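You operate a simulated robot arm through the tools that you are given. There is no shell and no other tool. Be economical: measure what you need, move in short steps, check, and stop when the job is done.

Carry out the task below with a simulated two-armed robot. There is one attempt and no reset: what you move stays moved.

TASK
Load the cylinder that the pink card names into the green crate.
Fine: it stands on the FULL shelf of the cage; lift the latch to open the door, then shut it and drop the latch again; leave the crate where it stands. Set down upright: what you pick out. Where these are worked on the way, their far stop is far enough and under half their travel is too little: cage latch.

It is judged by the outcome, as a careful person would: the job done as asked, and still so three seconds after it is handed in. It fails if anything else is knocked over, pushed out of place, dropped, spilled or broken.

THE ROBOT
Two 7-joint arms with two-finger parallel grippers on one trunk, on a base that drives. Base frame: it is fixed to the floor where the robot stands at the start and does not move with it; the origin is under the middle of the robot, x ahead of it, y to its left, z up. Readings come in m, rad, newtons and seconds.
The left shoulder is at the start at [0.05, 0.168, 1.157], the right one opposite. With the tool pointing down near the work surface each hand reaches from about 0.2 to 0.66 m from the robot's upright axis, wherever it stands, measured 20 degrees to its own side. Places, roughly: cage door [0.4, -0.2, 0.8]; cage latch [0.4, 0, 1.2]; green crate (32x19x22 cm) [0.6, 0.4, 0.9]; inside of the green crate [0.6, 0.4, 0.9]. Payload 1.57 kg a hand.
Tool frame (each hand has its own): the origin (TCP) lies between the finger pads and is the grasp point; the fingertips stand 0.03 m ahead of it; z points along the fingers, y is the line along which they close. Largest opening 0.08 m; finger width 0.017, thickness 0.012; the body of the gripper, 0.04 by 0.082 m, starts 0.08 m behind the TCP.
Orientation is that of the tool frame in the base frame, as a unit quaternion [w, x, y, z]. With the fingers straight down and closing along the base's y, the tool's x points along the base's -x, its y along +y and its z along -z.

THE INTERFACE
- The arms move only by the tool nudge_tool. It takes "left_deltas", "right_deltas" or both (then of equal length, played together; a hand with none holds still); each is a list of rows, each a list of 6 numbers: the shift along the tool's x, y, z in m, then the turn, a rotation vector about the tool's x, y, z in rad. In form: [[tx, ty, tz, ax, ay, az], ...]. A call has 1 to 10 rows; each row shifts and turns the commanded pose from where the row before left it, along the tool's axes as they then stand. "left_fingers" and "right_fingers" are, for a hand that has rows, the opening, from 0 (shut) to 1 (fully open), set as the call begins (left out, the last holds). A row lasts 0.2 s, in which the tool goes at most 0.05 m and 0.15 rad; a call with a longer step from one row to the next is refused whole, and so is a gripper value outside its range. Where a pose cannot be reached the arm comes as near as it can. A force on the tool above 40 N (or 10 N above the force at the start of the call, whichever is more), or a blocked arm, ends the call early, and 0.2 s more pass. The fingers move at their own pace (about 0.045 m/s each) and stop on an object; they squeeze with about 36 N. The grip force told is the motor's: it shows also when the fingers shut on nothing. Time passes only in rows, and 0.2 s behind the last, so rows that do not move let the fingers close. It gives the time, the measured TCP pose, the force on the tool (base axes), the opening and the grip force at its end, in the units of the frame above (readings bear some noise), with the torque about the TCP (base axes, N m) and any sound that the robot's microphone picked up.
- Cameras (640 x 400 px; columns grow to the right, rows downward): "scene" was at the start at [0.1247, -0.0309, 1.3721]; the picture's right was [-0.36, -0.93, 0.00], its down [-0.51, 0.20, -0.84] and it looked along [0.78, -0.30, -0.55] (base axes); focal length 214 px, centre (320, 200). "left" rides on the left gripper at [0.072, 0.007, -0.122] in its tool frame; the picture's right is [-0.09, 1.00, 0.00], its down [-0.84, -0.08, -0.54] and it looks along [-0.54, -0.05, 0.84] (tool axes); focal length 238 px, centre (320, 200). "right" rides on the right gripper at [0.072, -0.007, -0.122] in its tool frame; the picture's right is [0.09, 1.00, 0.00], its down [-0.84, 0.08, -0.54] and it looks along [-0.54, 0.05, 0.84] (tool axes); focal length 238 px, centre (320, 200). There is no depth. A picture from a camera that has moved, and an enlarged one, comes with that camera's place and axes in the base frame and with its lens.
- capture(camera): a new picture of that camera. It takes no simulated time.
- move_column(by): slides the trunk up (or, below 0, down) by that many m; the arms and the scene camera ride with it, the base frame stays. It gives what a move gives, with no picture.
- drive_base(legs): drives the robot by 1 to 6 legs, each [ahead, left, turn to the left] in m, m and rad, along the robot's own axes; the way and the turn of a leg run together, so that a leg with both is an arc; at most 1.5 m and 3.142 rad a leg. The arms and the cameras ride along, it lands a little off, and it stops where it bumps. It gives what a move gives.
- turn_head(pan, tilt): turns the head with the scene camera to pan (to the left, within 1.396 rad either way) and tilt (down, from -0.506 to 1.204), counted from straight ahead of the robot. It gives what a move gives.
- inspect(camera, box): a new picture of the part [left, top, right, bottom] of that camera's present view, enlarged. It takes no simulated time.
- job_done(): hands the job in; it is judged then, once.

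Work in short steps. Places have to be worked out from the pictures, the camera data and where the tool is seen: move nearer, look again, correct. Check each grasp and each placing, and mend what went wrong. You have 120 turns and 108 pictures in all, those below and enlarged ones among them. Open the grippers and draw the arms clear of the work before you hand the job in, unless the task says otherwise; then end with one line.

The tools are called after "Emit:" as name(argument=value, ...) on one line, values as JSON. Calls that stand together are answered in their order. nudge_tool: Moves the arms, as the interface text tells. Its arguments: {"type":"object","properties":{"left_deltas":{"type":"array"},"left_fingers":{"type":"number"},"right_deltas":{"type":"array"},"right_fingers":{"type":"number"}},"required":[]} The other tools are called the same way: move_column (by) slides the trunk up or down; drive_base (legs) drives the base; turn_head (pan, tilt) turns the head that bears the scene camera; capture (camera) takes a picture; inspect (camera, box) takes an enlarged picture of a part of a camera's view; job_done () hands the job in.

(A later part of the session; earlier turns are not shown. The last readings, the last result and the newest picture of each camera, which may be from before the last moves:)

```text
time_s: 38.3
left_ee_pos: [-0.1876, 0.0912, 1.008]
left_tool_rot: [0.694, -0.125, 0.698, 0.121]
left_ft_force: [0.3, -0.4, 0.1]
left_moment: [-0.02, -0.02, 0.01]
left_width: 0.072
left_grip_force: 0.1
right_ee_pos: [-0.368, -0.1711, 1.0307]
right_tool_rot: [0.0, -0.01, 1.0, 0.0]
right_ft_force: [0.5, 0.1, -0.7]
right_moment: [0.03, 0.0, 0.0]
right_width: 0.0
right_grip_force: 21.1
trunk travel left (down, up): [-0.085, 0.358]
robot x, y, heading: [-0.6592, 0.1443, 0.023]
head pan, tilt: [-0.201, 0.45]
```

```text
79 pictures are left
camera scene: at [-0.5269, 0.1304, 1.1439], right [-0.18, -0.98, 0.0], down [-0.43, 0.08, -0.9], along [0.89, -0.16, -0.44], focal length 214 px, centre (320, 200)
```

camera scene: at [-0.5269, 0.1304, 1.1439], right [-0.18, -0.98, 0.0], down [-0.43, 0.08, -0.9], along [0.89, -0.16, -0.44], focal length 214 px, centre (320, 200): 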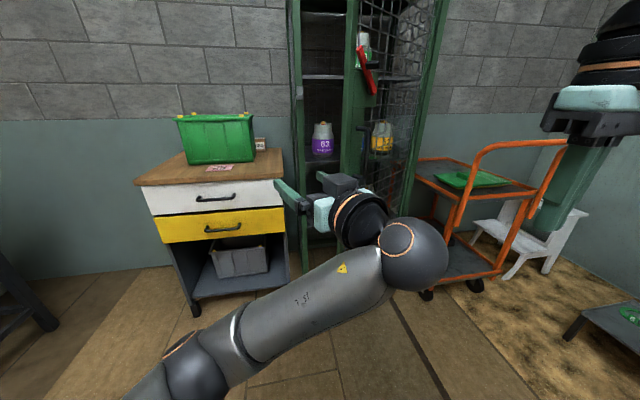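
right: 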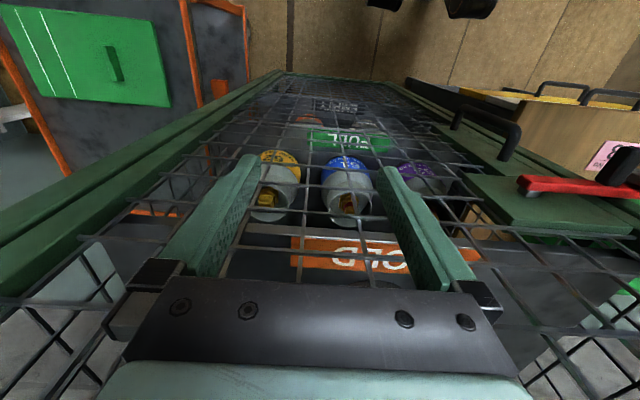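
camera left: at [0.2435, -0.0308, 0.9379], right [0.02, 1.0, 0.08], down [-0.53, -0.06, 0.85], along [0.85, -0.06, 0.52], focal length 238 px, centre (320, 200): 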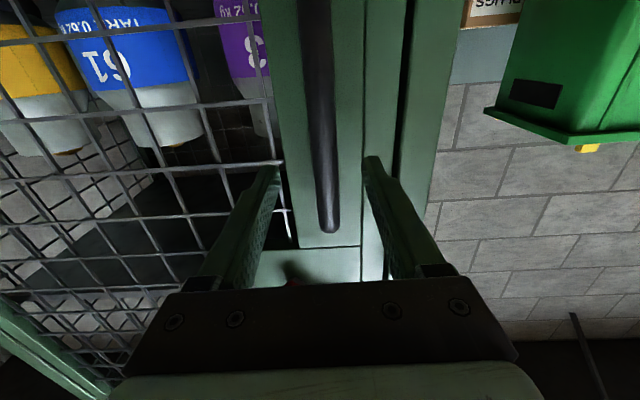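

Purple 63 is plainly visible through the gap. I shift the left hand to the left and the right hand leftward, then drive forward so the right hand can pass inside the door's edge.

Emit:
nudge_tool(left_deltas=[[0, 0.05, 0, 0, 0, 0], [0, 0.05, 0, 0, 0, 0], [0, 0.05, 0, 0, 0, 0], [0, 0.05, 0, 0, 0, 0]], right_deltas=[[-0.03, 0.05, 0, 0, 0, 0], [-0.04, 0.05, 0, 0, 0, 0], [-0.05, 0.05, 0, 0, 0, 0], [-0.05, 0.04, 0, 0, 0, 0]])

Emit:
drive_base(legs=[[0.28, 0, -0.02]])

Emit:
capture(camera="scene")

Emit:
capture(camera="right")

```text
refused: row 1 steps farther than a row can; nothing moved
```

```text
time_s: 40.2
left_ee_pos: [0.089, 0.0887, 1.0081]
left_tool_rot: [0.695, -0.12, 0.699, 0.116]
left_ft_force: [-0.5, 0.0, 0.6]
left_moment: [-0.04, -0.04, 0.0]
left_width: 0.0721
left_grip_force: 0.1
right_ee_pos: [-0.0933, -0.1711, 1.0305]
right_tool_rot: [0.0, -0.002, 1.0, 0.0]
right_ft_force: [-0.1, -0.5, -0.6]
right_moment: [-0.02, -0.01, -0.01]
right_width: 0.0
right_grip_force: 21.8
trunk travel left (down, up): [-0.085, 0.358]
robot x, y, heading: [-0.3805, 0.1471, 0.003]
head pan, tilt: [-0.201, 0.45]
```

```text
78 pictures are left
camera scene: at [-0.2492, 0.1324, 1.1438], right [-0.19, -0.98, 0.0], down [-0.43, 0.08, -0.9], along [0.88, -0.17, -0.44], focal length 214 px, centre (320, 200)
```

scene: 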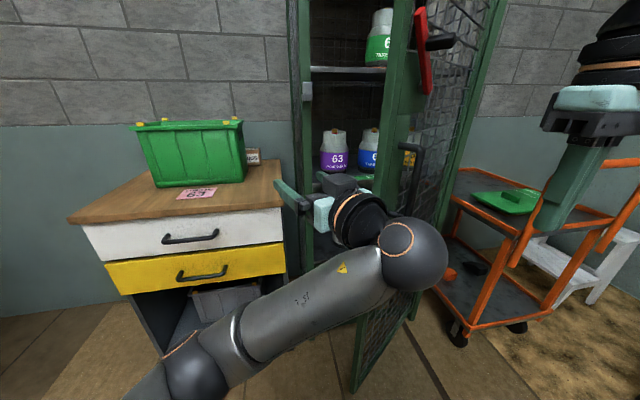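

```text
77 pictures are left
camera right: at [-0.1657, -0.1777, 1.1532], right [-0.1, 0.99, 0.0], down [0.84, 0.08, 0.54], along [0.54, 0.05, -0.84], focal length 238 px, centre (320, 200)
```

right: 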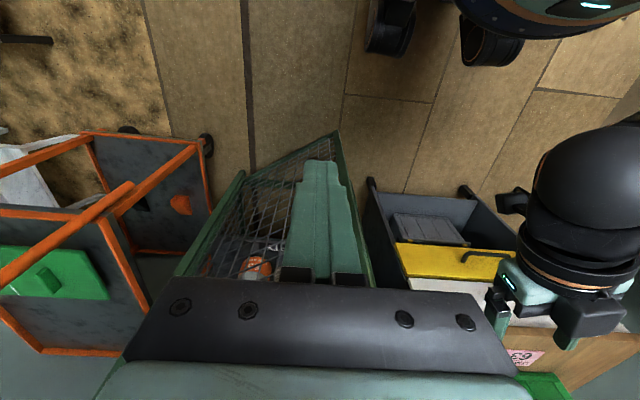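

The nudge was refused for too big a step (drive happened, safely). I repeat the lateral shifts with shorter rows.

Emit:
nudge_tool(left_deltas=[[0, 0.045, -0.01, 0.05, 0, 0], [0, 0.045, -0.01, 0.1, 0, 0], [0, 0.045, -0.01, 0.1, 0, 0], [0, 0.045, -0.01, 0.1, 0, 0]])

Emit:
nudge_tool(right_deltas=[[0, 0.045, 0, 0, 0, 0], [0, 0.045, 0, 0, 0, 0], [0, 0.045, 0, 0, 0, 0], [0, 0.045, 0, 0, 0, 0]])

Emit:
capture(camera="scene")

Emit:
capture(camera="right")

```text
time_s: 41.2
left_ee_pos: [0.0194, 0.2445, 1.011]
left_tool_rot: [0.705, 0.003, 0.709, -0.007]
left_ft_force: [0.5, -1.5, -0.7]
left_moment: [0.0, 0.01, 0.02]
left_width: 0.0719
left_grip_force: 0.0
left hand out of reach, approached as far as the arm can: row 4
right_ee_pos: [-0.0923, -0.1696, 1.0302]
right_tool_rot: [0.0, -0.003, 1.0, 0.001]
right_ft_force: [1.3, 0.2, -0.3]
right_moment: [0.0, 0.05, -0.03]
right_width: 0.0
right_grip_force: 21.1
trunk travel left (down, up): [-0.085, 0.358]
robot x, y, heading: [-0.3822, 0.149, 0.008]
head pan, tilt: [-0.201, 0.45]
```

```text
time_s: 42.2
left_ee_pos: [0.0204, 0.2448, 1.0124]
left_tool_rot: [0.705, 0.002, 0.709, -0.007]
left_ft_force: [-0.2, -0.7, 0.4]
left_moment: [-0.01, 0.0, 0.02]
left_width: 0.0721
left_grip_force: 0.0
right_ee_pos: [-0.0931, 0.0095, 1.0302]
right_tool_rot: [-0.001, -0.003, 1.0, 0.0]
right_ft_force: [0.4, 0.7, -0.3]
right_moment: [-0.03, 0.01, 0.04]
right_width: 0.0
right_grip_force: 21.2
trunk travel left (down, up): [-0.085, 0.358]
robot x, y, heading: [-0.3782, 0.1487, 0.006]
head pan, tilt: [-0.201, 0.45]
```

```text
76 pictures are left
camera scene: at [-0.2489, 0.1323, 1.1438], right [-0.19, -0.98, 0.0], down [-0.43, 0.08, -0.9], along [0.88, -0.17, -0.44], focal length 214 px, centre (320, 200)
```

scene: 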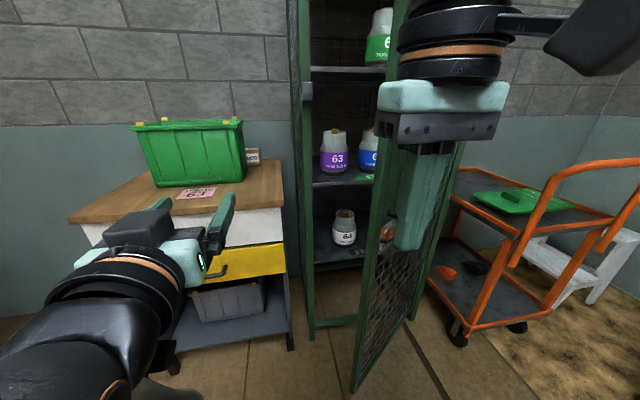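

```text
75 pictures are left
camera right: at [-0.1661, 0.0027, 1.1544], right [-0.1, 1.0, 0.0], down [0.84, 0.08, 0.54], along [0.54, 0.05, -0.84], focal length 238 px, centre (320, 200)
```

right: 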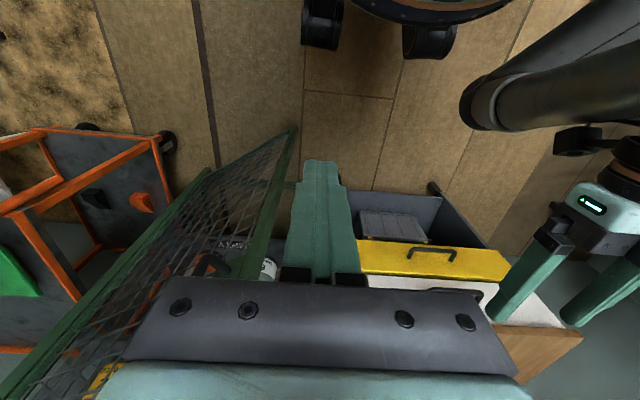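

Right hand is left of the door edge. I advance it past the edge to x≈0.16.

Emit:
nudge_tool(right_deltas=[[-0.02, 0.025, 0, 0, 0, 0], [-0.045, 0, 0, 0, 0, 0], [-0.045, 0, 0, 0, 0, 0], [-0.045, 0, 0, 0, 0, 0], [-0.045, 0, 0, 0, 0, 0], [-0.045, 0, 0, 0, 0, 0]])

Emit:
capture(camera="right")

```text
time_s: 43.6
left_ee_pos: [0.0215, 0.244, 1.0122]
left_tool_rot: [0.705, 0.002, 0.709, -0.007]
left_ft_force: [-0.2, 0.7, 0.2]
left_moment: [0.01, 0.0, -0.04]
left_width: 0.0719
left_grip_force: 0.1
right_ee_pos: [0.0769, -0.0596, 0.9801]
right_tool_rot: [0.002, -0.004, 1.0, 0.001]
right_ft_force: [-0.4, -0.6, 0.5]
right_moment: [-0.02, 0.0, 0.0]
right_width: 0.0
right_grip_force: 21.1
right hand out of reach, approached as far as the arm can: row 1, 2, 3, 4, 5, 6
trunk travel left (down, up): [-0.085, 0.358]
robot x, y, heading: [-0.3824, 0.1472, 0.009]
head pan, tilt: [-0.201, 0.45]
```

```text
74 pictures are left
camera right: at [0.004, -0.0667, 1.1025], right [-0.1, 0.99, 0.0], down [0.83, 0.08, 0.54], along [0.54, 0.06, -0.84], focal length 238 px, centre (320, 200)
```

right: 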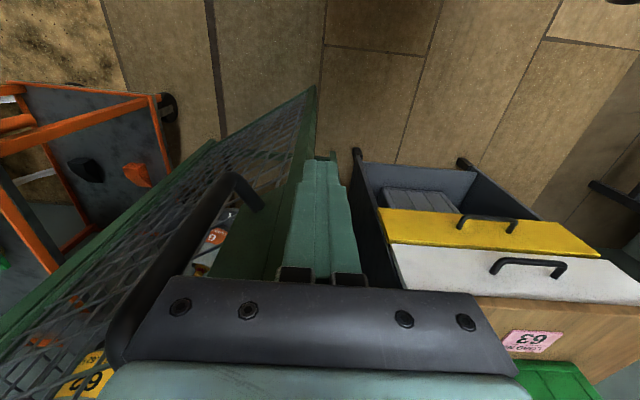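

Out of reach there. I pull the right hand back, and shift the base left and forward instead.

Emit:
nudge_tool(right_deltas=[[0.045, 0, -0.015, 0, 0, 0], [0.045, 0, -0.015, 0, 0, 0], [0.045, 0, -0.015, 0, 0, 0]])

Emit:
drive_base(legs=[[0, 0.12, 0], [0.2, 0, 0]])

Emit:
capture(camera="right")

Emit:
capture(camera="scene")

```text
time_s: 44.4
left_ee_pos: [0.0198, 0.2453, 1.0122]
left_tool_rot: [0.705, 0.003, 0.709, -0.007]
left_ft_force: [0.0, -0.2, -0.7]
left_moment: [0.03, -0.02, 0.01]
left_width: 0.0722
left_grip_force: 0.0
right_ee_pos: [-0.0586, -0.0593, 1.0279]
right_tool_rot: [-0.001, -0.004, 1.0, 0.0]
right_ft_force: [-1.4, -0.4, -0.8]
right_moment: [0.0, 0.0, -0.01]
right_width: 0.0
right_grip_force: 21.0
trunk travel left (down, up): [-0.085, 0.358]
robot x, y, heading: [-0.3807, 0.1485, 0.01]
head pan, tilt: [-0.201, 0.45]
```

```text
time_s: 47.3
left_ee_pos: [0.2189, 0.3657, 1.0122]
left_tool_rot: [0.705, -0.001, 0.709, -0.004]
left_ft_force: [0.0, 0.6, 1.2]
left_moment: [-0.02, -0.01, -0.01]
left_width: 0.0719
left_grip_force: 0.1
right_ee_pos: [0.143, 0.0607, 1.0284]
right_tool_rot: [0.001, -0.008, 1.0, -0.001]
right_ft_force: [0.7, 0.1, 0.5]
right_moment: [-0.02, -0.01, 0.0]
right_width: 0.0002
right_grip_force: 21.5
trunk travel left (down, up): [-0.085, 0.358]
robot x, y, heading: [-0.1861, 0.2685, 0.013]
head pan, tilt: [-0.201, 0.45]
```

```text
73 pictures are left
camera right: at [0.0709, 0.054, 1.1518], right [-0.11, 0.99, 0.0], down [0.84, 0.09, 0.54], along [0.54, 0.06, -0.84], focal length 238 px, centre (320, 200)
```

right: 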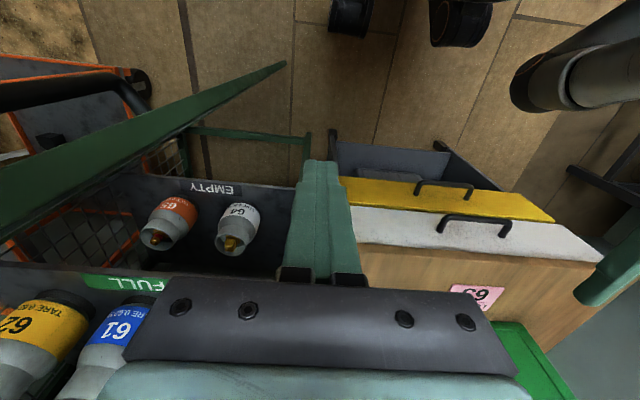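

```text
72 pictures are left
camera scene: at [-0.05, 0.2525, 1.1438], right [-0.19, -0.98, 0.0], down [-0.43, 0.08, -0.9], along [0.88, -0.17, -0.44], focal length 214 px, centre (320, 200)
```

scene: 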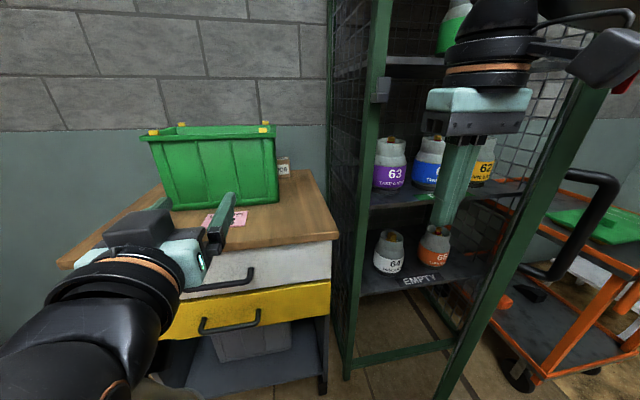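

The right hand is now inside the door. I sweep it to the right to push the door open, slowly.

Emit:
nudge_tool(right_deltas=[[0, -0.04, 0, 0, 0, 0], [0, -0.04, 0, 0, 0, 0], [0, -0.04, 0, 0, 0, 0], [0, -0.03, 0, 0, 0, 0], [0, -0.03, 0, 0, 0, 0], [0.005, -0.03, 0, 0, 0, 0], [0.005, -0.03, 0, 0, 0, 0], [0.005, -0.03, 0, 0, 0, 0]])

Emit:
capture(camera="scene")

```text
time_s: 48.1
left_ee_pos: [0.212, 0.375, 1.0142]
left_tool_rot: [0.707, -0.004, 0.707, -0.006]
left_ft_force: [0.1, 0.1, 0.6]
left_moment: [0.02, -0.05, -0.1]
left_width: 0.0722
left_grip_force: 0.1
right_ee_pos: [0.1322, -0.0348, 1.0325]
right_tool_rot: [0.002, -0.032, 0.999, -0.018]
right_ft_force: [4.1, 8.4, 0.1]
right_moment: [-0.65, 0.37, 0.1]
right_width: 0.0
right_grip_force: 21.5
trunk travel left (down, up): [-0.085, 0.358]
robot x, y, heading: [-0.1823, 0.2711, 0.014]
head pan, tilt: [-0.201, 0.45]
stopped in row 4 (right hand): the force on the tool passed its limit at 74 N (the readings are from after the stop); the commanded pose is now the measured one
```

```text
71 pictures are left
camera scene: at [-0.057, 0.2621, 1.145], right [-0.18, -0.98, 0.01], down [-0.42, 0.07, -0.9], along [0.89, -0.17, -0.43], focal length 214 px, centre (320, 200)
```

scene: 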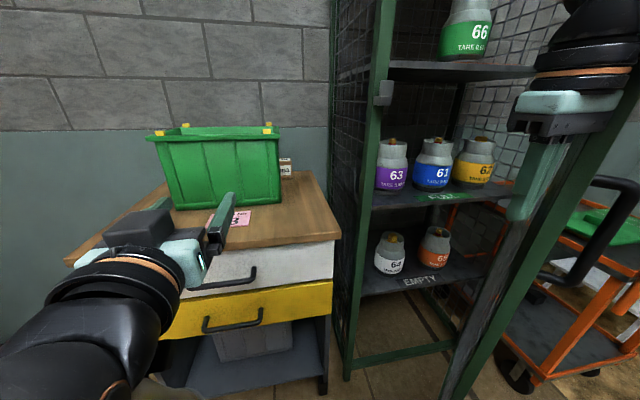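

The contact was abrupt (too fast). I push slower, along the door's normal.

Emit:
nudge_tool(right_deltas=[[0.004, -0.004, 0, 0, 0, 0], [0.008, -0.008, 0, 0, 0, 0], [0.012, -0.011, 0, 0, 0, 0], [0.014, -0.013, 0, 0, 0, 0], [0.014, -0.014, 0, 0, 0, 0], [0.014, -0.014, 0, 0, 0, 0], [0.014, -0.015, 0, 0, 0, 0], [0.014, -0.016, 0, 0, 0, 0]])

Emit:
capture(camera="scene")

```text
time_s: 48.7
left_ee_pos: [0.2129, 0.3749, 1.0141]
left_tool_rot: [0.707, -0.002, 0.707, -0.007]
left_ft_force: [-0.7, -0.2, -0.6]
left_moment: [-0.01, 0.0, 0.0]
left_width: 0.072
left_grip_force: 0.1
right_ee_pos: [0.1248, -0.0386, 1.0321]
right_tool_rot: [0.002, -0.036, 0.999, -0.018]
right_ft_force: [-9.0, 18.2, 3.7]
right_moment: [-1.61, -0.69, -0.51]
right_width: 0.0
right_grip_force: 21.2
trunk travel left (down, up): [-0.085, 0.358]
robot x, y, heading: [-0.1845, 0.2725, 0.019]
head pan, tilt: [-0.201, 0.45]
stopped in row 2 (right hand): the force on the tool passed its limit at 47 N (the readings are from after the stop); the commanded pose is now the measured one
```

```text
70 pictures are left
camera scene: at [-0.0555, 0.2605, 1.1449], right [-0.18, -0.98, 0.0], down [-0.42, 0.08, -0.9], along [0.89, -0.17, -0.43], focal length 214 px, centre (320, 200)
```

scene: 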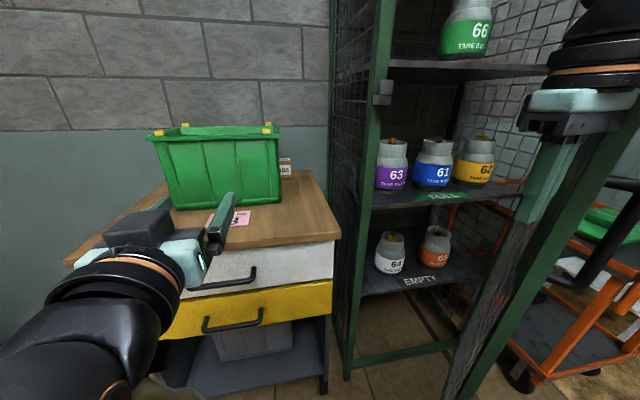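

The door is moving but force spikes; I check what the right hand is touching.

Emit:
capture(camera="right")

Emit:
turn_head(pan=-0.7, tilt=0.3)

Emit:
capture(camera="scene")

```text
69 pictures are left
camera right: at [0.0521, -0.0471, 1.1556], right [-0.16, 0.99, -0.04], down [0.83, 0.16, 0.54], along [0.54, 0.06, -0.84], focal length 238 px, centre (320, 200)
```

right: 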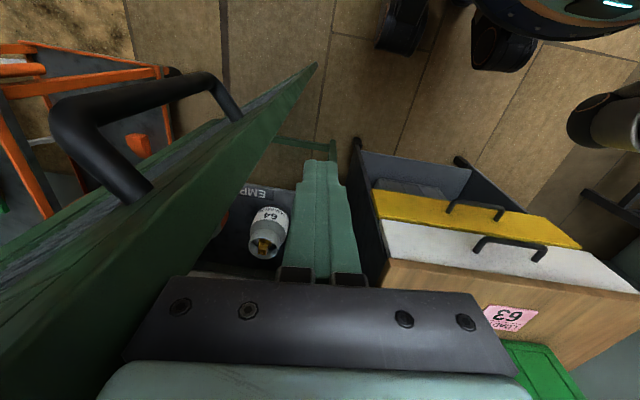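

```text
time_s: 49.6
left_ee_pos: [0.2119, 0.3748, 1.0142]
left_tool_rot: [0.707, -0.003, 0.707, -0.007]
left_ft_force: [0.1, -0.5, 0.2]
left_moment: [0.01, 0.01, -0.03]
left_width: 0.0717
left_grip_force: 0.2
right_ee_pos: [0.1247, -0.0408, 1.0324]
right_tool_rot: [0.0, -0.036, 0.999, -0.018]
right_ft_force: [-9.1, 26.3, 3.0]
right_moment: [-2.26, -0.82, -0.57]
right_width: 0.0
right_grip_force: 21.0
trunk travel left (down, up): [-0.085, 0.358]
robot x, y, heading: [-0.1835, 0.2708, 0.016]
head pan, tilt: [-0.7, 0.3]
```

```text
68 pictures are left
camera scene: at [-0.074, 0.2192, 1.1587], right [-0.63, -0.78, 0.0], down [-0.22, 0.18, -0.96], along [0.74, -0.61, -0.29], focal length 214 px, centre (320, 200)
```

scene: 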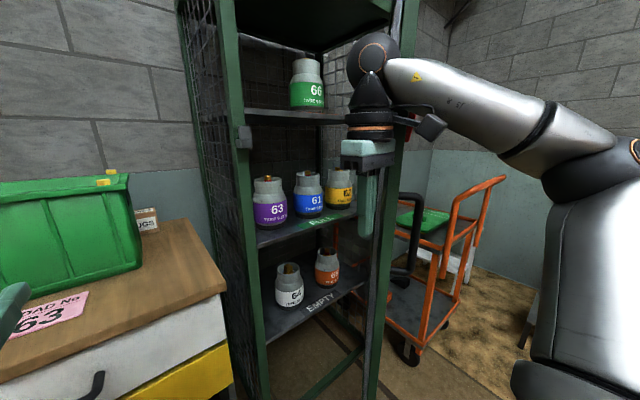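

The right forearm straddles the door edge, so it pushes badly. I disengage the right hand, back off, and will use the left hand from inside instead.

Emit:
nudge_tool(right_deltas=[[0, 0.03, 0, 0, 0, 0], [0, 0.03, 0, 0, 0, 0]])

Emit:
drive_base(legs=[[-0.27, 0, 0]])

Emit:
nudge_tool(right_deltas=[[0, -0.045, 0, 0, 0, 0], [0, -0.045, 0, 0, 0, 0], [0, -0.045, 0, 0, 0, 0], [0.03, -0.035, 0, 0, 0, 0], [0.035, -0.03, 0, 0, 0, 0], [0.035, -0.03, 0, 0, 0, 0], [0.035, 0, 0, 0, 0, 0]])

Emit:
turn_head(pan=-0.35, tilt=0.45)

Emit:
capture(camera="scene")

```text
time_s: 50.2
left_ee_pos: [0.2167, 0.37, 1.0121]
left_tool_rot: [0.705, -0.001, 0.709, -0.004]
left_ft_force: [-0.1, 0.6, -0.5]
left_moment: [0.02, 0.04, 0.01]
left_width: 0.072
left_grip_force: 0.1
right_ee_pos: [0.1264, 0.0127, 1.0239]
right_tool_rot: [-0.005, -0.033, 0.999, -0.012]
right_ft_force: [-1.2, 0.0, 0.0]
right_moment: [0.01, 0.0, 0.05]
right_width: 0.0
right_grip_force: 21.2
trunk travel left (down, up): [-0.085, 0.358]
robot x, y, heading: [-0.1876, 0.266, 0.017]
head pan, tilt: [-0.7, 0.3]
```

```text
time_s: 52.1
left_ee_pos: [-0.0444, 0.3617, 1.0125]
left_tool_rot: [0.705, 0.003, 0.709, -0.008]
left_ft_force: [-0.1, 0.3, 0.8]
left_moment: [-0.02, 0.03, 0.02]
left_width: 0.0721
left_grip_force: 0.0
right_ee_pos: [-0.1385, 0.0078, 1.0243]
right_tool_rot: [-0.003, -0.027, 1.0, -0.012]
right_ft_force: [0.5, 1.1, 0.1]
right_moment: [0.02, -0.01, 0.02]
right_width: 0.0
right_grip_force: 21.7
trunk travel left (down, up): [-0.085, 0.358]
robot x, y, heading: [-0.4465, 0.2703, 0.003]
head pan, tilt: [-0.7, 0.3]
```

```text
time_s: 53.7
left_ee_pos: [-0.0447, 0.3621, 1.0132]
left_tool_rot: [0.705, 0.003, 0.709, -0.008]
left_ft_force: [0.2, -0.6, -0.6]
left_moment: [-0.01, 0.01, 0.02]
left_width: 0.072
left_grip_force: 0.2
right_ee_pos: [-0.2451, -0.1673, 0.9884]
right_tool_rot: [-0.004, -0.026, 1.0, -0.013]
right_ft_force: [0.0, 0.0, 0.7]
right_moment: [0.03, -0.03, -0.02]
right_width: 0.0
right_grip_force: 21.1
right hand out of reach, approached as far as the arm can: row 5, 6, 7
trunk travel left (down, up): [-0.085, 0.358]
robot x, y, heading: [-0.4468, 0.2674, 0.005]
head pan, tilt: [-0.7, 0.3]
```

```text
time_s: 54.5
left_ee_pos: [-0.0445, 0.3628, 1.0117]
left_tool_rot: [0.705, 0.003, 0.709, -0.009]
left_ft_force: [-0.2, 0.4, -0.6]
left_moment: [0.01, 0.0, 0.01]
left_width: 0.0722
left_grip_force: 0.0
right_ee_pos: [-0.2452, -0.1691, 0.9894]
right_tool_rot: [-0.004, -0.027, 1.0, -0.014]
right_ft_force: [0.2, -0.5, 0.2]
right_moment: [-0.02, -0.01, 0.0]
right_width: 0.0
right_grip_force: 21.0
trunk travel left (down, up): [-0.085, 0.358]
robot x, y, heading: [-0.4443, 0.2695, 0.002]
head pan, tilt: [-0.351, 0.45]
```

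```text
67 pictures are left
camera scene: at [-0.3172, 0.2379, 1.1439], right [-0.34, -0.94, 0.0], down [-0.41, 0.15, -0.9], along [0.85, -0.31, -0.43], focal length 214 px, centre (320, 200)
```

scene: 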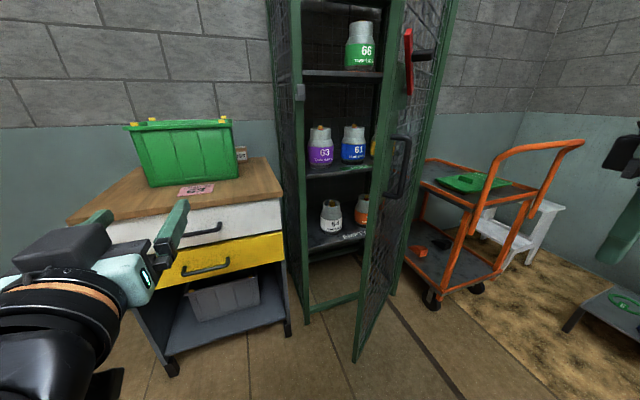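

Door is around 42° open. I bring the base to about (−0.38, 0), and yaw the left hand to be parallel to the door with closed fingers.

Emit:
drive_base(legs=[[0.0, -0.2, 0]])

Emit:
nudge_tool(left_deltas=[[0, 0, 0.01, 0.12, 0, 0], [0, 0, 0.01, 0.12, 0, 0], [0, 0, 0.01, 0.12, 0, 0], [0, 0, 0.01, 0.12, 0, 0], [0, 0, 0.01, 0.12, 0, 0], [0, 0, 0.01, 0.12, 0, 0]], left_fingers=0)

Emit:
capture(camera="scene")

```text
time_s: 56.9
left_ee_pos: [-0.0436, 0.1635, 1.0124]
left_tool_rot: [0.705, 0.001, 0.709, -0.006]
left_ft_force: [0.0, -0.6, -0.7]
left_moment: [-0.02, 0.0, -0.01]
left_width: 0.072
left_grip_force: 0.0
right_ee_pos: [-0.2419, -0.3674, 0.9878]
right_tool_rot: [-0.004, -0.029, 0.999, -0.013]
right_ft_force: [-0.7, 0.4, 0.1]
right_moment: [-0.05, 0.0, 0.06]
right_width: 0.0003
right_grip_force: 21.2
trunk travel left (down, up): [-0.085, 0.358]
robot x, y, heading: [-0.4416, 0.0637, 0.005]
head pan, tilt: [-0.351, 0.45]
```

```text
time_s: 58.3
left_ee_pos: [0.0181, 0.1403, 1.0155]
left_tool_rot: [0.659, 0.251, 0.66, -0.257]
left_ft_force: [0.5, 0.5, -0.6]
left_moment: [0.01, 0.02, 0.0]
left_width: 0.0002
left_grip_force: 20.7
left hand out of reach, approached as far as the arm can: row 1
right_ee_pos: [-0.2415, -0.3688, 0.9881]
right_tool_rot: [-0.004, -0.028, 1.0, -0.013]
right_ft_force: [-0.9, 0.4, -1.3]
right_moment: [0.02, -0.02, 0.02]
right_width: 0.0
right_grip_force: 21.0
trunk travel left (down, up): [-0.085, 0.358]
robot x, y, heading: [-0.4441, 0.0647, 0.008]
head pan, tilt: [-0.351, 0.45]
```

```text
66 pictures are left
camera scene: at [-0.3158, 0.0376, 1.1439], right [-0.34, -0.94, 0.0], down [-0.41, 0.15, -0.9], along [0.85, -0.3, -0.44], focal length 214 px, centre (320, 200)
```

scene: 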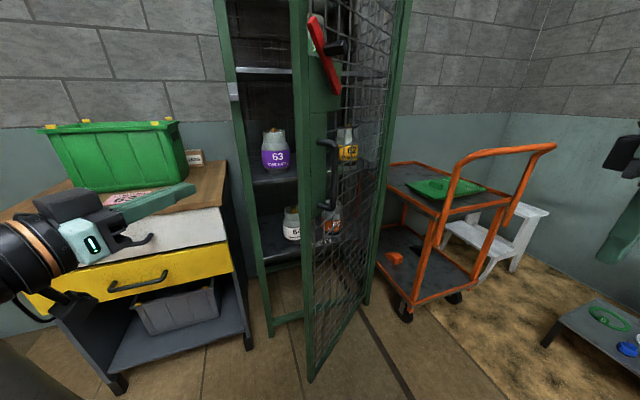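

Now I slide the closed hand along its axis, behind the door edge with ~5 cm clearance.

Emit:
nudge_tool(left_deltas=[[0, 0, 0.04, 0, 0, 0], [0, 0, 0.04, 0, 0, 0], [0, 0, 0.04, 0, 0, 0], [0, 0, 0.04, 0, 0, 0], [0, 0, 0.04, 0, 0, 0], [0, 0, 0.04, 0, 0, 0]])

Emit:
capture(camera="scene")

```text
time_s: 59.7
left_ee_pos: [0.1961, -0.0181, 1.0139]
left_tool_rot: [0.66, 0.25, 0.661, -0.256]
left_ft_force: [0.4, -0.4, -0.5]
left_moment: [0.0, -0.01, 0.01]
left_width: 0.0002
left_grip_force: 21.5
right_ee_pos: [-0.2423, -0.3675, 0.9877]
right_tool_rot: [-0.004, -0.029, 0.999, -0.013]
right_ft_force: [0.0, -0.9, -0.6]
right_moment: [0.01, -0.01, -0.01]
right_width: 0.0
right_grip_force: 21.0
trunk travel left (down, up): [-0.085, 0.358]
robot x, y, heading: [-0.4472, 0.0653, 0.011]
head pan, tilt: [-0.351, 0.45]
```

```text
65 pictures are left
camera scene: at [-0.3158, 0.0376, 1.1438], right [-0.34, -0.94, 0.0], down [-0.41, 0.15, -0.9], along [0.85, -0.3, -0.44], focal length 214 px, centre (320, 200)
```

scene: 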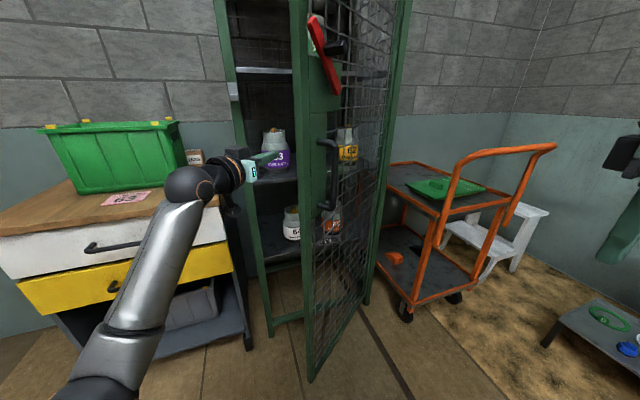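

Well placed. I insert a bit more, then push sideways slowly.

Emit:
nudge_tool(left_deltas=[[0, 0, 0.03, 0, 0, 0], [0, -0.02, 0.01, 0, 0, 0], [0, -0.015, 0, 0, 0, 0], [0, -0.012, 0, 0, 0, 0], [0, -0.01, 0, 0, 0, 0], [0, -0.01, 0, 0, 0, 0], [0, -0.01, 0, 0, 0, 0], [0, -0.01, 0, 0, 0, 0], [0, -0.01, 0, 0, 0, 0], [0, -0.01, 0, 0, 0, 0]])

Emit:
capture(camera="scene")

```text
time_s: 61.9
left_ee_pos: [0.155, -0.1233, 1.0166]
left_tool_rot: [0.659, 0.251, 0.661, -0.257]
left_ft_force: [-0.6, 0.3, -0.8]
left_moment: [0.01, -0.02, -0.02]
left_width: 0.0
left_grip_force: 21.0
right_ee_pos: [-0.2426, -0.3677, 0.9873]
right_tool_rot: [-0.004, -0.028, 1.0, -0.013]
right_ft_force: [0.4, -0.2, -0.5]
right_moment: [-0.04, 0.02, -0.01]
right_width: 0.0003
right_grip_force: 21.4
trunk travel left (down, up): [-0.085, 0.358]
robot x, y, heading: [-0.4471, 0.0665, 0.014]
head pan, tilt: [-0.351, 0.45]
```

```text
64 pictures are left
camera scene: at [-0.3158, 0.0376, 1.1439], right [-0.34, -0.94, 0.0], down [-0.41, 0.15, -0.9], along [0.85, -0.3, -0.44], focal length 214 px, centre (320, 200)
```

scene: 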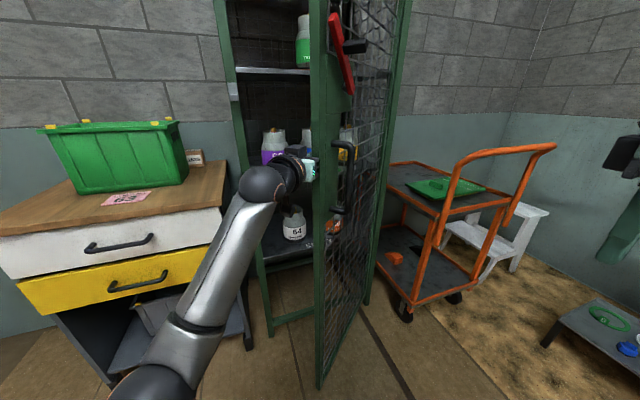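

Works smoothly. I continue pushing, turning the hand with the door.

Emit:
nudge_tool(left_deltas=[[0, -0.01, 0, -0.02, 0, 0], [0, -0.013, 0, -0.03, 0, 0], [0, -0.014, 0, -0.035, 0, 0], [0, -0.015, 0, -0.035, 0, 0], [0, -0.015, 0, -0.035, 0, 0], [0, -0.015, 0, -0.035, 0, 0], [0, -0.015, 0, -0.035, 0, 0], [0, -0.015, 0, -0.035, 0, 0], [0, -0.015, 0, -0.035, 0, 0], [0, -0.015, 0, -0.035, 0, 0]])

Emit:
capture(camera="scene")

```text
time_s: 63.4
left_ee_pos: [0.094, -0.1955, 1.0166]
left_tool_rot: [0.681, 0.188, 0.682, -0.19]
left_ft_force: [-14.7, 10.7, -0.4]
left_moment: [0.24, 0.25, -0.86]
left_width: 0.0
left_grip_force: 21.4
right_ee_pos: [-0.2444, -0.3661, 0.9895]
right_tool_rot: [-0.003, -0.029, 0.999, -0.015]
right_ft_force: [0.3, -0.8, -0.3]
right_moment: [0.02, 0.01, -0.01]
right_width: 0.0
right_grip_force: 21.3
trunk travel left (down, up): [-0.085, 0.358]
robot x, y, heading: [-0.4464, 0.0679, 0.012]
head pan, tilt: [-0.351, 0.45]
stopped in row 7 (left hand): the force on the tool passed its limit at 52 N (the readings are from after the stop); the commanded pose is now the measured one
```

```text
63 pictures are left
camera scene: at [-0.3181, 0.0393, 1.1443], right [-0.34, -0.94, 0.0], down [-0.41, 0.14, -0.9], along [0.85, -0.3, -0.43], focal length 214 px, centre (320, 200)
```

scene: 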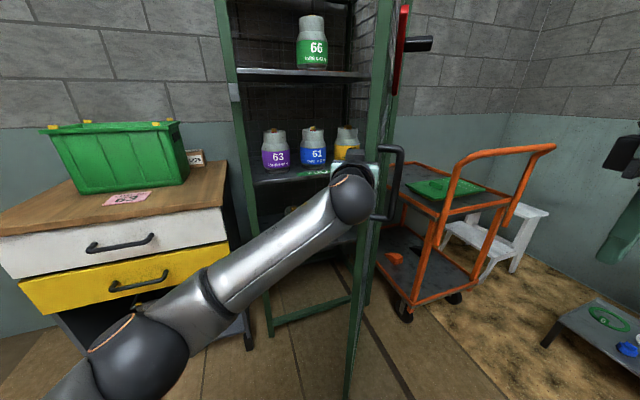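

Door ~57° open. I push a little more, gently.

Emit:
nudge_tool(left_deltas=[[0, -0.004, 0, -0.01, 0, 0], [0, -0.006, 0, -0.02, 0, 0], [0, -0.008, 0, -0.02, 0, 0], [0, -0.01, 0, -0.025, 0, 0], [0, -0.01, 0, -0.025, 0, 0], [0, -0.01, 0, -0.025, 0, 0], [0, -0.01, 0, -0.025, 0, 0], [0, -0.01, 0, -0.025, 0, 0], [0, -0.01, 0, -0.025, 0, 0], [0, -0.01, 0, -0.025, 0, 0]])

Emit:
capture(camera="scene")

```text
time_s: 64.0
left_ee_pos: [0.0847, -0.2062, 1.0174]
left_tool_rot: [0.683, 0.182, 0.683, -0.185]
left_ft_force: [-16.6, 11.7, 1.4]
left_moment: [0.23, 0.51, -0.86]
left_width: 0.0001
left_grip_force: 21.2
right_ee_pos: [-0.2441, -0.3649, 0.9892]
right_tool_rot: [-0.002, -0.029, 0.999, -0.015]
right_ft_force: [-0.8, -0.3, 0.0]
right_moment: [0.01, -0.02, -0.01]
right_width: 0.0001
right_grip_force: 21.3
trunk travel left (down, up): [-0.085, 0.358]
robot x, y, heading: [-0.4482, 0.0678, 0.013]
head pan, tilt: [-0.351, 0.45]
stopped in row 3 (left hand): the force on the tool passed its limit at 45 N (the readings are from after the stop); the commanded pose is now the measured one
```

```text
62 pictures are left
camera scene: at [-0.3188, 0.0397, 1.1442], right [-0.34, -0.94, 0.0], down [-0.41, 0.14, -0.9], along [0.85, -0.3, -0.43], focal length 214 px, centre (320, 200)
```

scene: 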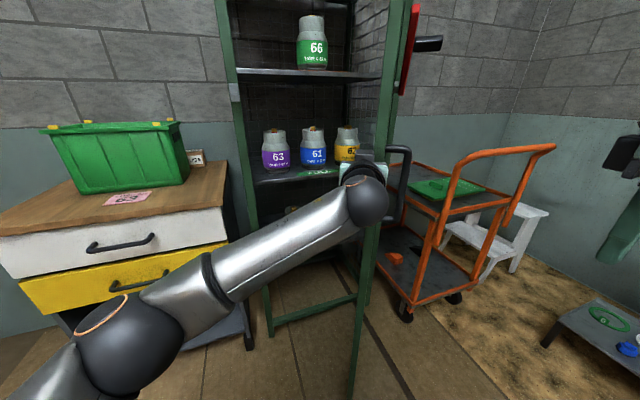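

Still moving but my arm is at an awkward angle. I let the base shift right to push the door the rest.

Emit:
drive_base(legs=[[-0.02, -0.12, 0]])

Emit:
capture(camera="scene")

```text
time_s: 64.8
left_ee_pos: [0.0792, -0.2131, 1.016]
left_tool_rot: [0.683, 0.185, 0.682, -0.188]
left_ft_force: [-10.5, 6.0, 1.3]
left_moment: [0.2, 0.33, -0.44]
left_width: 0.0002
left_grip_force: 21.6
right_ee_pos: [-0.2445, -0.3687, 0.9892]
right_tool_rot: [-0.003, -0.029, 0.999, -0.013]
right_ft_force: [-0.2, 0.4, 0.3]
right_moment: [0.01, -0.01, -0.01]
right_width: 0.0
right_grip_force: 21.0
trunk travel left (down, up): [-0.085, 0.358]
robot x, y, heading: [-0.4475, 0.0606, 0.008]
head pan, tilt: [-0.351, 0.45]
stopped in leg 1: the force on the tool passed its limit at 48 N (the readings are from after the stop); the commanded pose is now the measured one
```

```text
61 pictures are left
camera scene: at [-0.3192, 0.0359, 1.1441], right [-0.33, -0.94, 0.0], down [-0.41, 0.14, -0.9], along [0.85, -0.3, -0.43], focal length 214 px, centre (320, 200)
```

scene: 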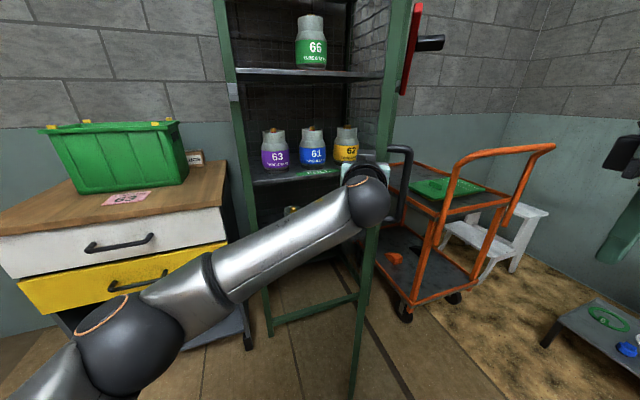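

The force points along the door plane: fingertips are digging in toward the hinge. I back the hand off outward, then push again.

Emit:
nudge_tool(left_deltas=[[0, 0.01, 0, 0, 0, 0], [0, 0.015, -0.02, 0, 0, 0], [0, 0.005, -0.025, -0.06, 0, 0], [0, -0.01, 0, -0.06, 0, 0], [0, -0.01, 0, -0.04, 0, 0], [0, -0.01, 0, 0, 0, 0], [0, -0.01, 0, 0, 0, 0], [0, -0.01, 0, 0, 0, 0], [0, -0.01, 0, 0, 0, 0], [0, -0.01, 0, 0, 0, 0]])

Emit:
capture(camera="scene")

Emit:
capture(camera="left")

```text
time_s: 67.0
left_ee_pos: [0.0481, -0.1969, 1.0161]
left_tool_rot: [0.694, 0.13, 0.696, -0.131]
left_ft_force: [-1.0, -0.5, 0.3]
left_moment: [0.03, -0.01, 0.04]
left_width: 0.0
left_grip_force: 21.2
left hand out of reach, approached as far as the arm can: row 7, 8, 9, 10
right_ee_pos: [-0.2426, -0.3702, 0.9875]
right_tool_rot: [-0.003, -0.03, 0.999, -0.013]
right_ft_force: [0.2, 0.6, 0.2]
right_moment: [-0.03, 0.02, 0.0]
right_width: 0.0
right_grip_force: 22.2
trunk travel left (down, up): [-0.085, 0.358]
robot x, y, heading: [-0.4449, 0.0621, 0.01]
head pan, tilt: [-0.351, 0.45]
```

```text
60 pictures are left
camera scene: at [-0.3179, 0.0351, 1.1439], right [-0.33, -0.94, 0.0], down [-0.41, 0.15, -0.9], along [0.85, -0.3, -0.44], focal length 214 px, centre (320, 200)
```

scene: 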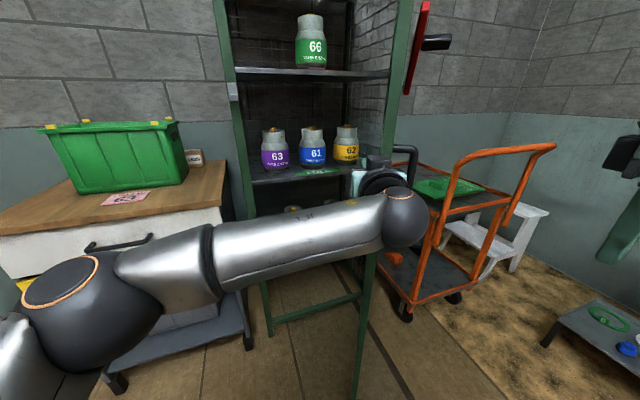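

```text
59 pictures are left
camera left: at [-0.0635, -0.1461, 0.9453], right [0.36, 0.93, 0.09], down [-0.53, 0.12, 0.84], along [0.77, -0.35, 0.54], focal length 238 px, centre (320, 200)
```

left: 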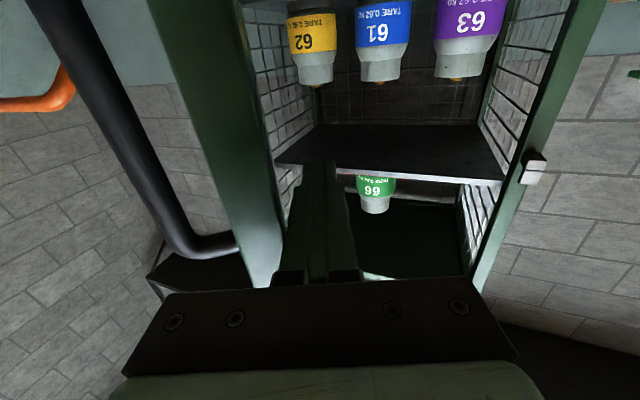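

Now the hand sits cleanly beside the door's inner edge. I shift the base right to push it further.

Emit:
drive_base(legs=[[0, -0.14, 0]])

Emit:
capture(camera="scene")

```text
time_s: 68.3
left_ee_pos: [0.0359, -0.2751, 1.0161]
left_tool_rot: [0.693, 0.14, 0.693, -0.138]
left_ft_force: [-6.7, 1.5, 2.7]
left_moment: [-0.03, 0.02, -0.24]
left_width: 0.0001
left_grip_force: 21.6
right_ee_pos: [-0.2439, -0.4406, 0.9889]
right_tool_rot: [-0.003, -0.029, 0.999, -0.015]
right_ft_force: [-0.7, -0.4, -0.8]
right_moment: [-0.04, 0.03, 0.02]
right_width: 0.0001
right_grip_force: 20.7
trunk travel left (down, up): [-0.085, 0.358]
robot x, y, heading: [-0.4436, -0.0058, 0.008]
head pan, tilt: [-0.351, 0.45]
stopped in leg 1: the force on the tool passed its limit at 52 N (the readings are from after the stop); the commanded pose is now the measured one
```

```text
58 pictures are left
camera scene: at [-0.3185, -0.0351, 1.144], right [-0.33, -0.94, 0.0], down [-0.41, 0.14, -0.9], along [0.85, -0.3, -0.43], focal length 214 px, centre (320, 200)
```

scene: 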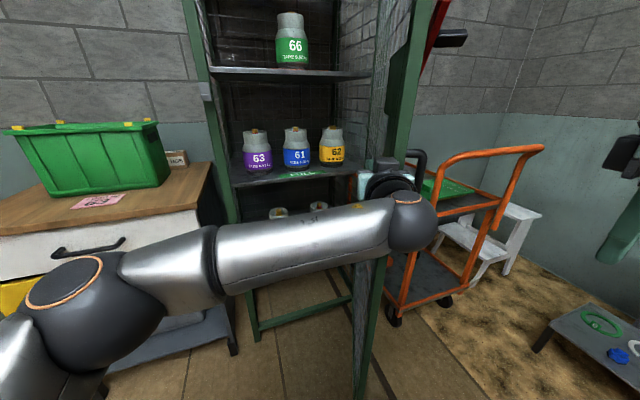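

Door is ~70° open, enough. I withdraw the hand, back off and slide left.

Emit:
drive_base(legs=[[-0.03, 0.05, 0], [-0.12, 0.03, 0], [0, 0.12, 0]])

Emit:
nudge_tool(left_deltas=[[0, 0.03, 0, -0.1, 0, 0], [0, 0.04, 0, -0.1, 0, 0], [0, 0.045, 0, -0.1, 0, 0], [0, 0.045, 0, -0.08, 0, 0], [0, 0.045, 0, 0, 0, 0]])

Emit:
capture(camera="scene")

```text
time_s: 71.6
left_ee_pos: [-0.111, -0.0749, 1.0144]
left_tool_rot: [0.692, 0.14, 0.694, -0.138]
left_ft_force: [-0.1, 0.0, -0.5]
left_moment: [-0.01, 0.01, 0.0]
left_width: 0.0
left_grip_force: 21.1
right_ee_pos: [-0.3929, -0.241, 0.9885]
right_tool_rot: [-0.003, -0.03, 0.999, -0.013]
right_ft_force: [-0.6, -0.6, -0.2]
right_moment: [0.0, 0.04, -0.01]
right_width: 0.0001
right_grip_force: 21.8
trunk travel left (down, up): [-0.085, 0.358]
robot x, y, heading: [-0.5915, 0.1919, 0.01]
head pan, tilt: [-0.351, 0.45]
```

```text
time_s: 72.8
left_ee_pos: [-0.0696, 0.1254, 1.0121]
left_tool_rot: [0.706, 0.007, 0.708, -0.004]
left_ft_force: [0.6, 0.4, 0.6]
left_moment: [0.0, -0.01, 0.01]
left_width: 0.0
left_grip_force: 21.1
right_ee_pos: [-0.3922, -0.241, 0.9899]
right_tool_rot: [-0.003, -0.03, 0.999, -0.014]
right_ft_force: [0.0, 0.3, 0.8]
right_moment: [-0.01, -0.01, -0.05]
right_width: 0.0003
right_grip_force: 21.3
trunk travel left (down, up): [-0.085, 0.358]
robot x, y, heading: [-0.5932, 0.194, 0.009]
head pan, tilt: [-0.351, 0.45]
```

```text
57 pictures are left
camera scene: at [-0.4671, 0.1639, 1.1439], right [-0.33, -0.94, 0.0], down [-0.41, 0.15, -0.9], along [0.85, -0.3, -0.44], focal length 214 px, centre (320, 200)
```

scene: 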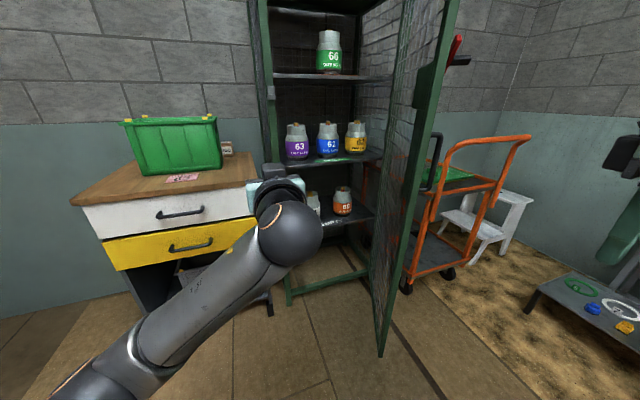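

Now I plan to pick with the right arm (its shoulder will line up with cylinder 63 and its elbow stays clear of the door). I raise the trunk, park the left hand to the left, and tilt the right hand to 45°.

Emit:
move_column(by=0.24)

Emit:
nudge_tool(left_deltas=[[0, 0.045, -0.01, 0, 0, 0], [0, 0.045, -0.01, 0, 0, 0], [0, 0.045, -0.01, 0, 0, 0], [0, 0.045, -0.01, 0, 0, 0], [0, 0.045, -0.01, 0, 0, 0], [0, 0.045, 0, 0, 0, 0], [0, 0.045, 0, 0, 0, 0]], right_deltas=[[-0.03, 0.0, -0.005, 0, -0.11, 0], [-0.028, 0.0, -0.005, 0, -0.11, 0], [-0.025, 0.0, 0, 0, -0.11, 0], [-0.02, 0, 0, 0, -0.11, 0], [-0.02, 0, 0, 0, -0.11, 0], [-0.02, 0, 0, 0, -0.11, 0], [-0.02, 0, 0, 0, -0.11, 0]], right_fingers=1)

Emit:
capture(camera="scene")

```text
time_s: 75.3
left_ee_pos: [-0.0696, 0.1249, 1.2518]
left_tool_rot: [0.706, 0.007, 0.708, -0.005]
left_ft_force: [-0.5, -0.4, 0.3]
left_moment: [-0.01, 0.01, -0.03]
left_width: 0.0
left_grip_force: 21.2
right_ee_pos: [-0.3928, -0.2413, 1.2273]
right_tool_rot: [-0.003, -0.029, 0.999, -0.013]
right_ft_force: [0.8, -0.2, 0.9]
right_moment: [0.0, -0.02, 0.02]
right_width: 0.0
right_grip_force: 21.0
trunk travel left (down, up): [-0.325, 0.118]
robot x, y, heading: [-0.5937, 0.1941, 0.01]
head pan, tilt: [-0.351, 0.45]
```

```text
time_s: 76.9
left_ee_pos: [-0.1158, 0.4399, 1.2527]
left_tool_rot: [0.707, 0.007, 0.708, -0.005]
left_ft_force: [0.6, 0.6, 0.2]
left_moment: [0.0, 0.02, 0.0]
left_width: 0.0
left_grip_force: 21.0
right_ee_pos: [-0.2412, -0.2298, 1.2836]
right_tool_rot: [0.374, -0.032, 0.927, -0.001]
right_ft_force: [-0.5, 0.1, -0.4]
right_moment: [0.0, 0.01, 0.03]
right_width: 0.0798
right_grip_force: 0.1
trunk travel left (down, up): [-0.325, 0.118]
robot x, y, heading: [-0.5971, 0.1963, 0.011]
head pan, tilt: [-0.351, 0.45]
```

```text
56 pictures are left
camera scene: at [-0.467, 0.1644, 1.3839], right [-0.33, -0.94, 0.0], down [-0.41, 0.15, -0.9], along [0.85, -0.3, -0.44], focal length 214 px, centre (320, 200)
```

scene: 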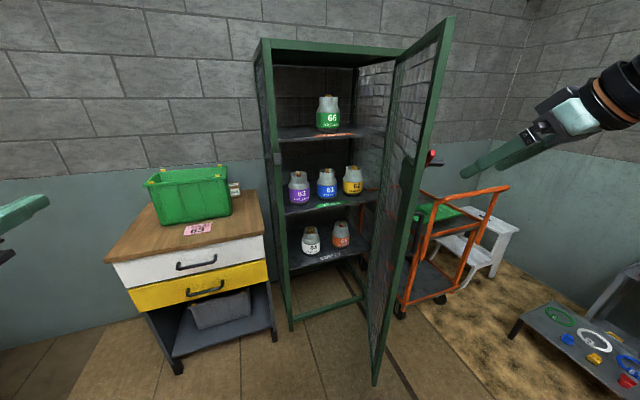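

Clear view. I shift the right hand left a bit and drive forward-left.

Emit:
nudge_tool(right_deltas=[[0, 0.04, 0, 0, 0, 0], [0, 0.04, 0, 0, 0, 0], [0, 0.03, 0, 0, -0.01, 0]])

Emit:
drive_base(legs=[[0, 0.06, 0], [0.33, 0, -0.01]])

Emit:
capture(camera="scene")

Emit:
capture(camera="right")

```text
time_s: 77.7
left_ee_pos: [-0.116, 0.4394, 1.2521]
left_tool_rot: [0.706, 0.008, 0.708, -0.004]
left_ft_force: [-0.3, 0.5, 0.5]
left_moment: [0.03, 0.02, 0.0]
left_width: 0.0001
left_grip_force: 21.7
right_ee_pos: [-0.2482, -0.1183, 1.2829]
right_tool_rot: [0.377, -0.031, 0.926, -0.002]
right_ft_force: [0.7, -0.4, 0.6]
right_moment: [0.03, -0.02, 0.01]
right_width: 0.0798
right_grip_force: 0.1
trunk travel left (down, up): [-0.325, 0.118]
robot x, y, heading: [-0.595, 0.1959, 0.006]
head pan, tilt: [-0.351, 0.45]
```

```text
time_s: 80.7
left_ee_pos: [0.2122, 0.4976, 1.2529]
left_tool_rot: [0.706, 0.009, 0.708, -0.006]
left_ft_force: [0.4, 0.3, -0.4]
left_moment: [-0.03, 0.01, -0.01]
left_width: 0.0
left_grip_force: 21.2
right_ee_pos: [0.0765, -0.059, 1.2833]
right_tool_rot: [0.377, -0.028, 0.926, -0.003]
right_ft_force: [0.5, 0.3, -0.1]
right_moment: [0.01, 0.02, -0.02]
right_width: 0.0802
right_grip_force: 0.0
trunk travel left (down, up): [-0.325, 0.118]
robot x, y, heading: [-0.272, 0.2563, 0.001]
head pan, tilt: [-0.351, 0.45]
```

```text
55 pictures are left
camera scene: at [-0.1408, 0.2253, 1.3838], right [-0.34, -0.94, 0.0], down [-0.41, 0.15, -0.9], along [0.85, -0.31, -0.44], focal length 214 px, centre (320, 200)
```

scene: 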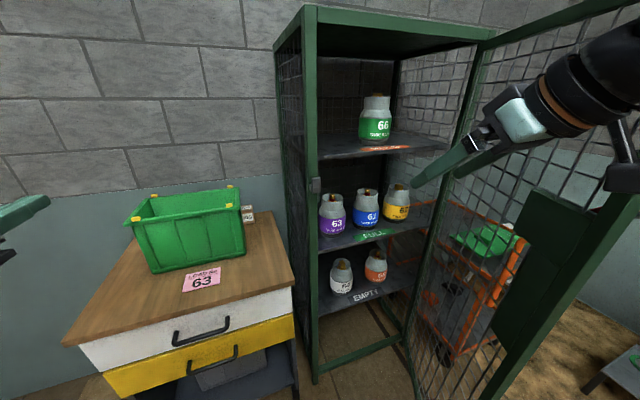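

```text
54 pictures are left
camera right: at [-0.0614, -0.0723, 1.3215], right [-0.12, 0.99, -0.09], down [0.22, 0.11, 0.97], along [0.97, 0.09, -0.23], focal length 238 px, centre (320, 200)
```

right: 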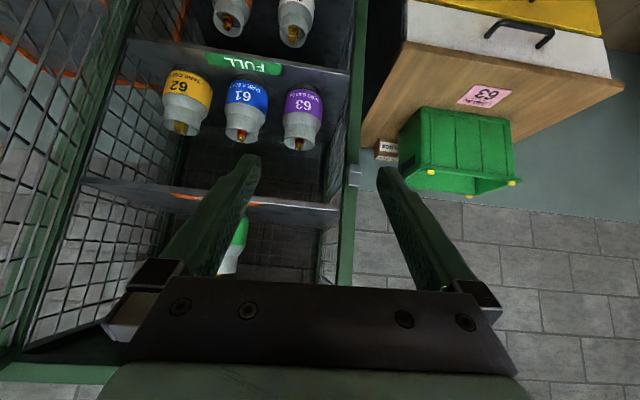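

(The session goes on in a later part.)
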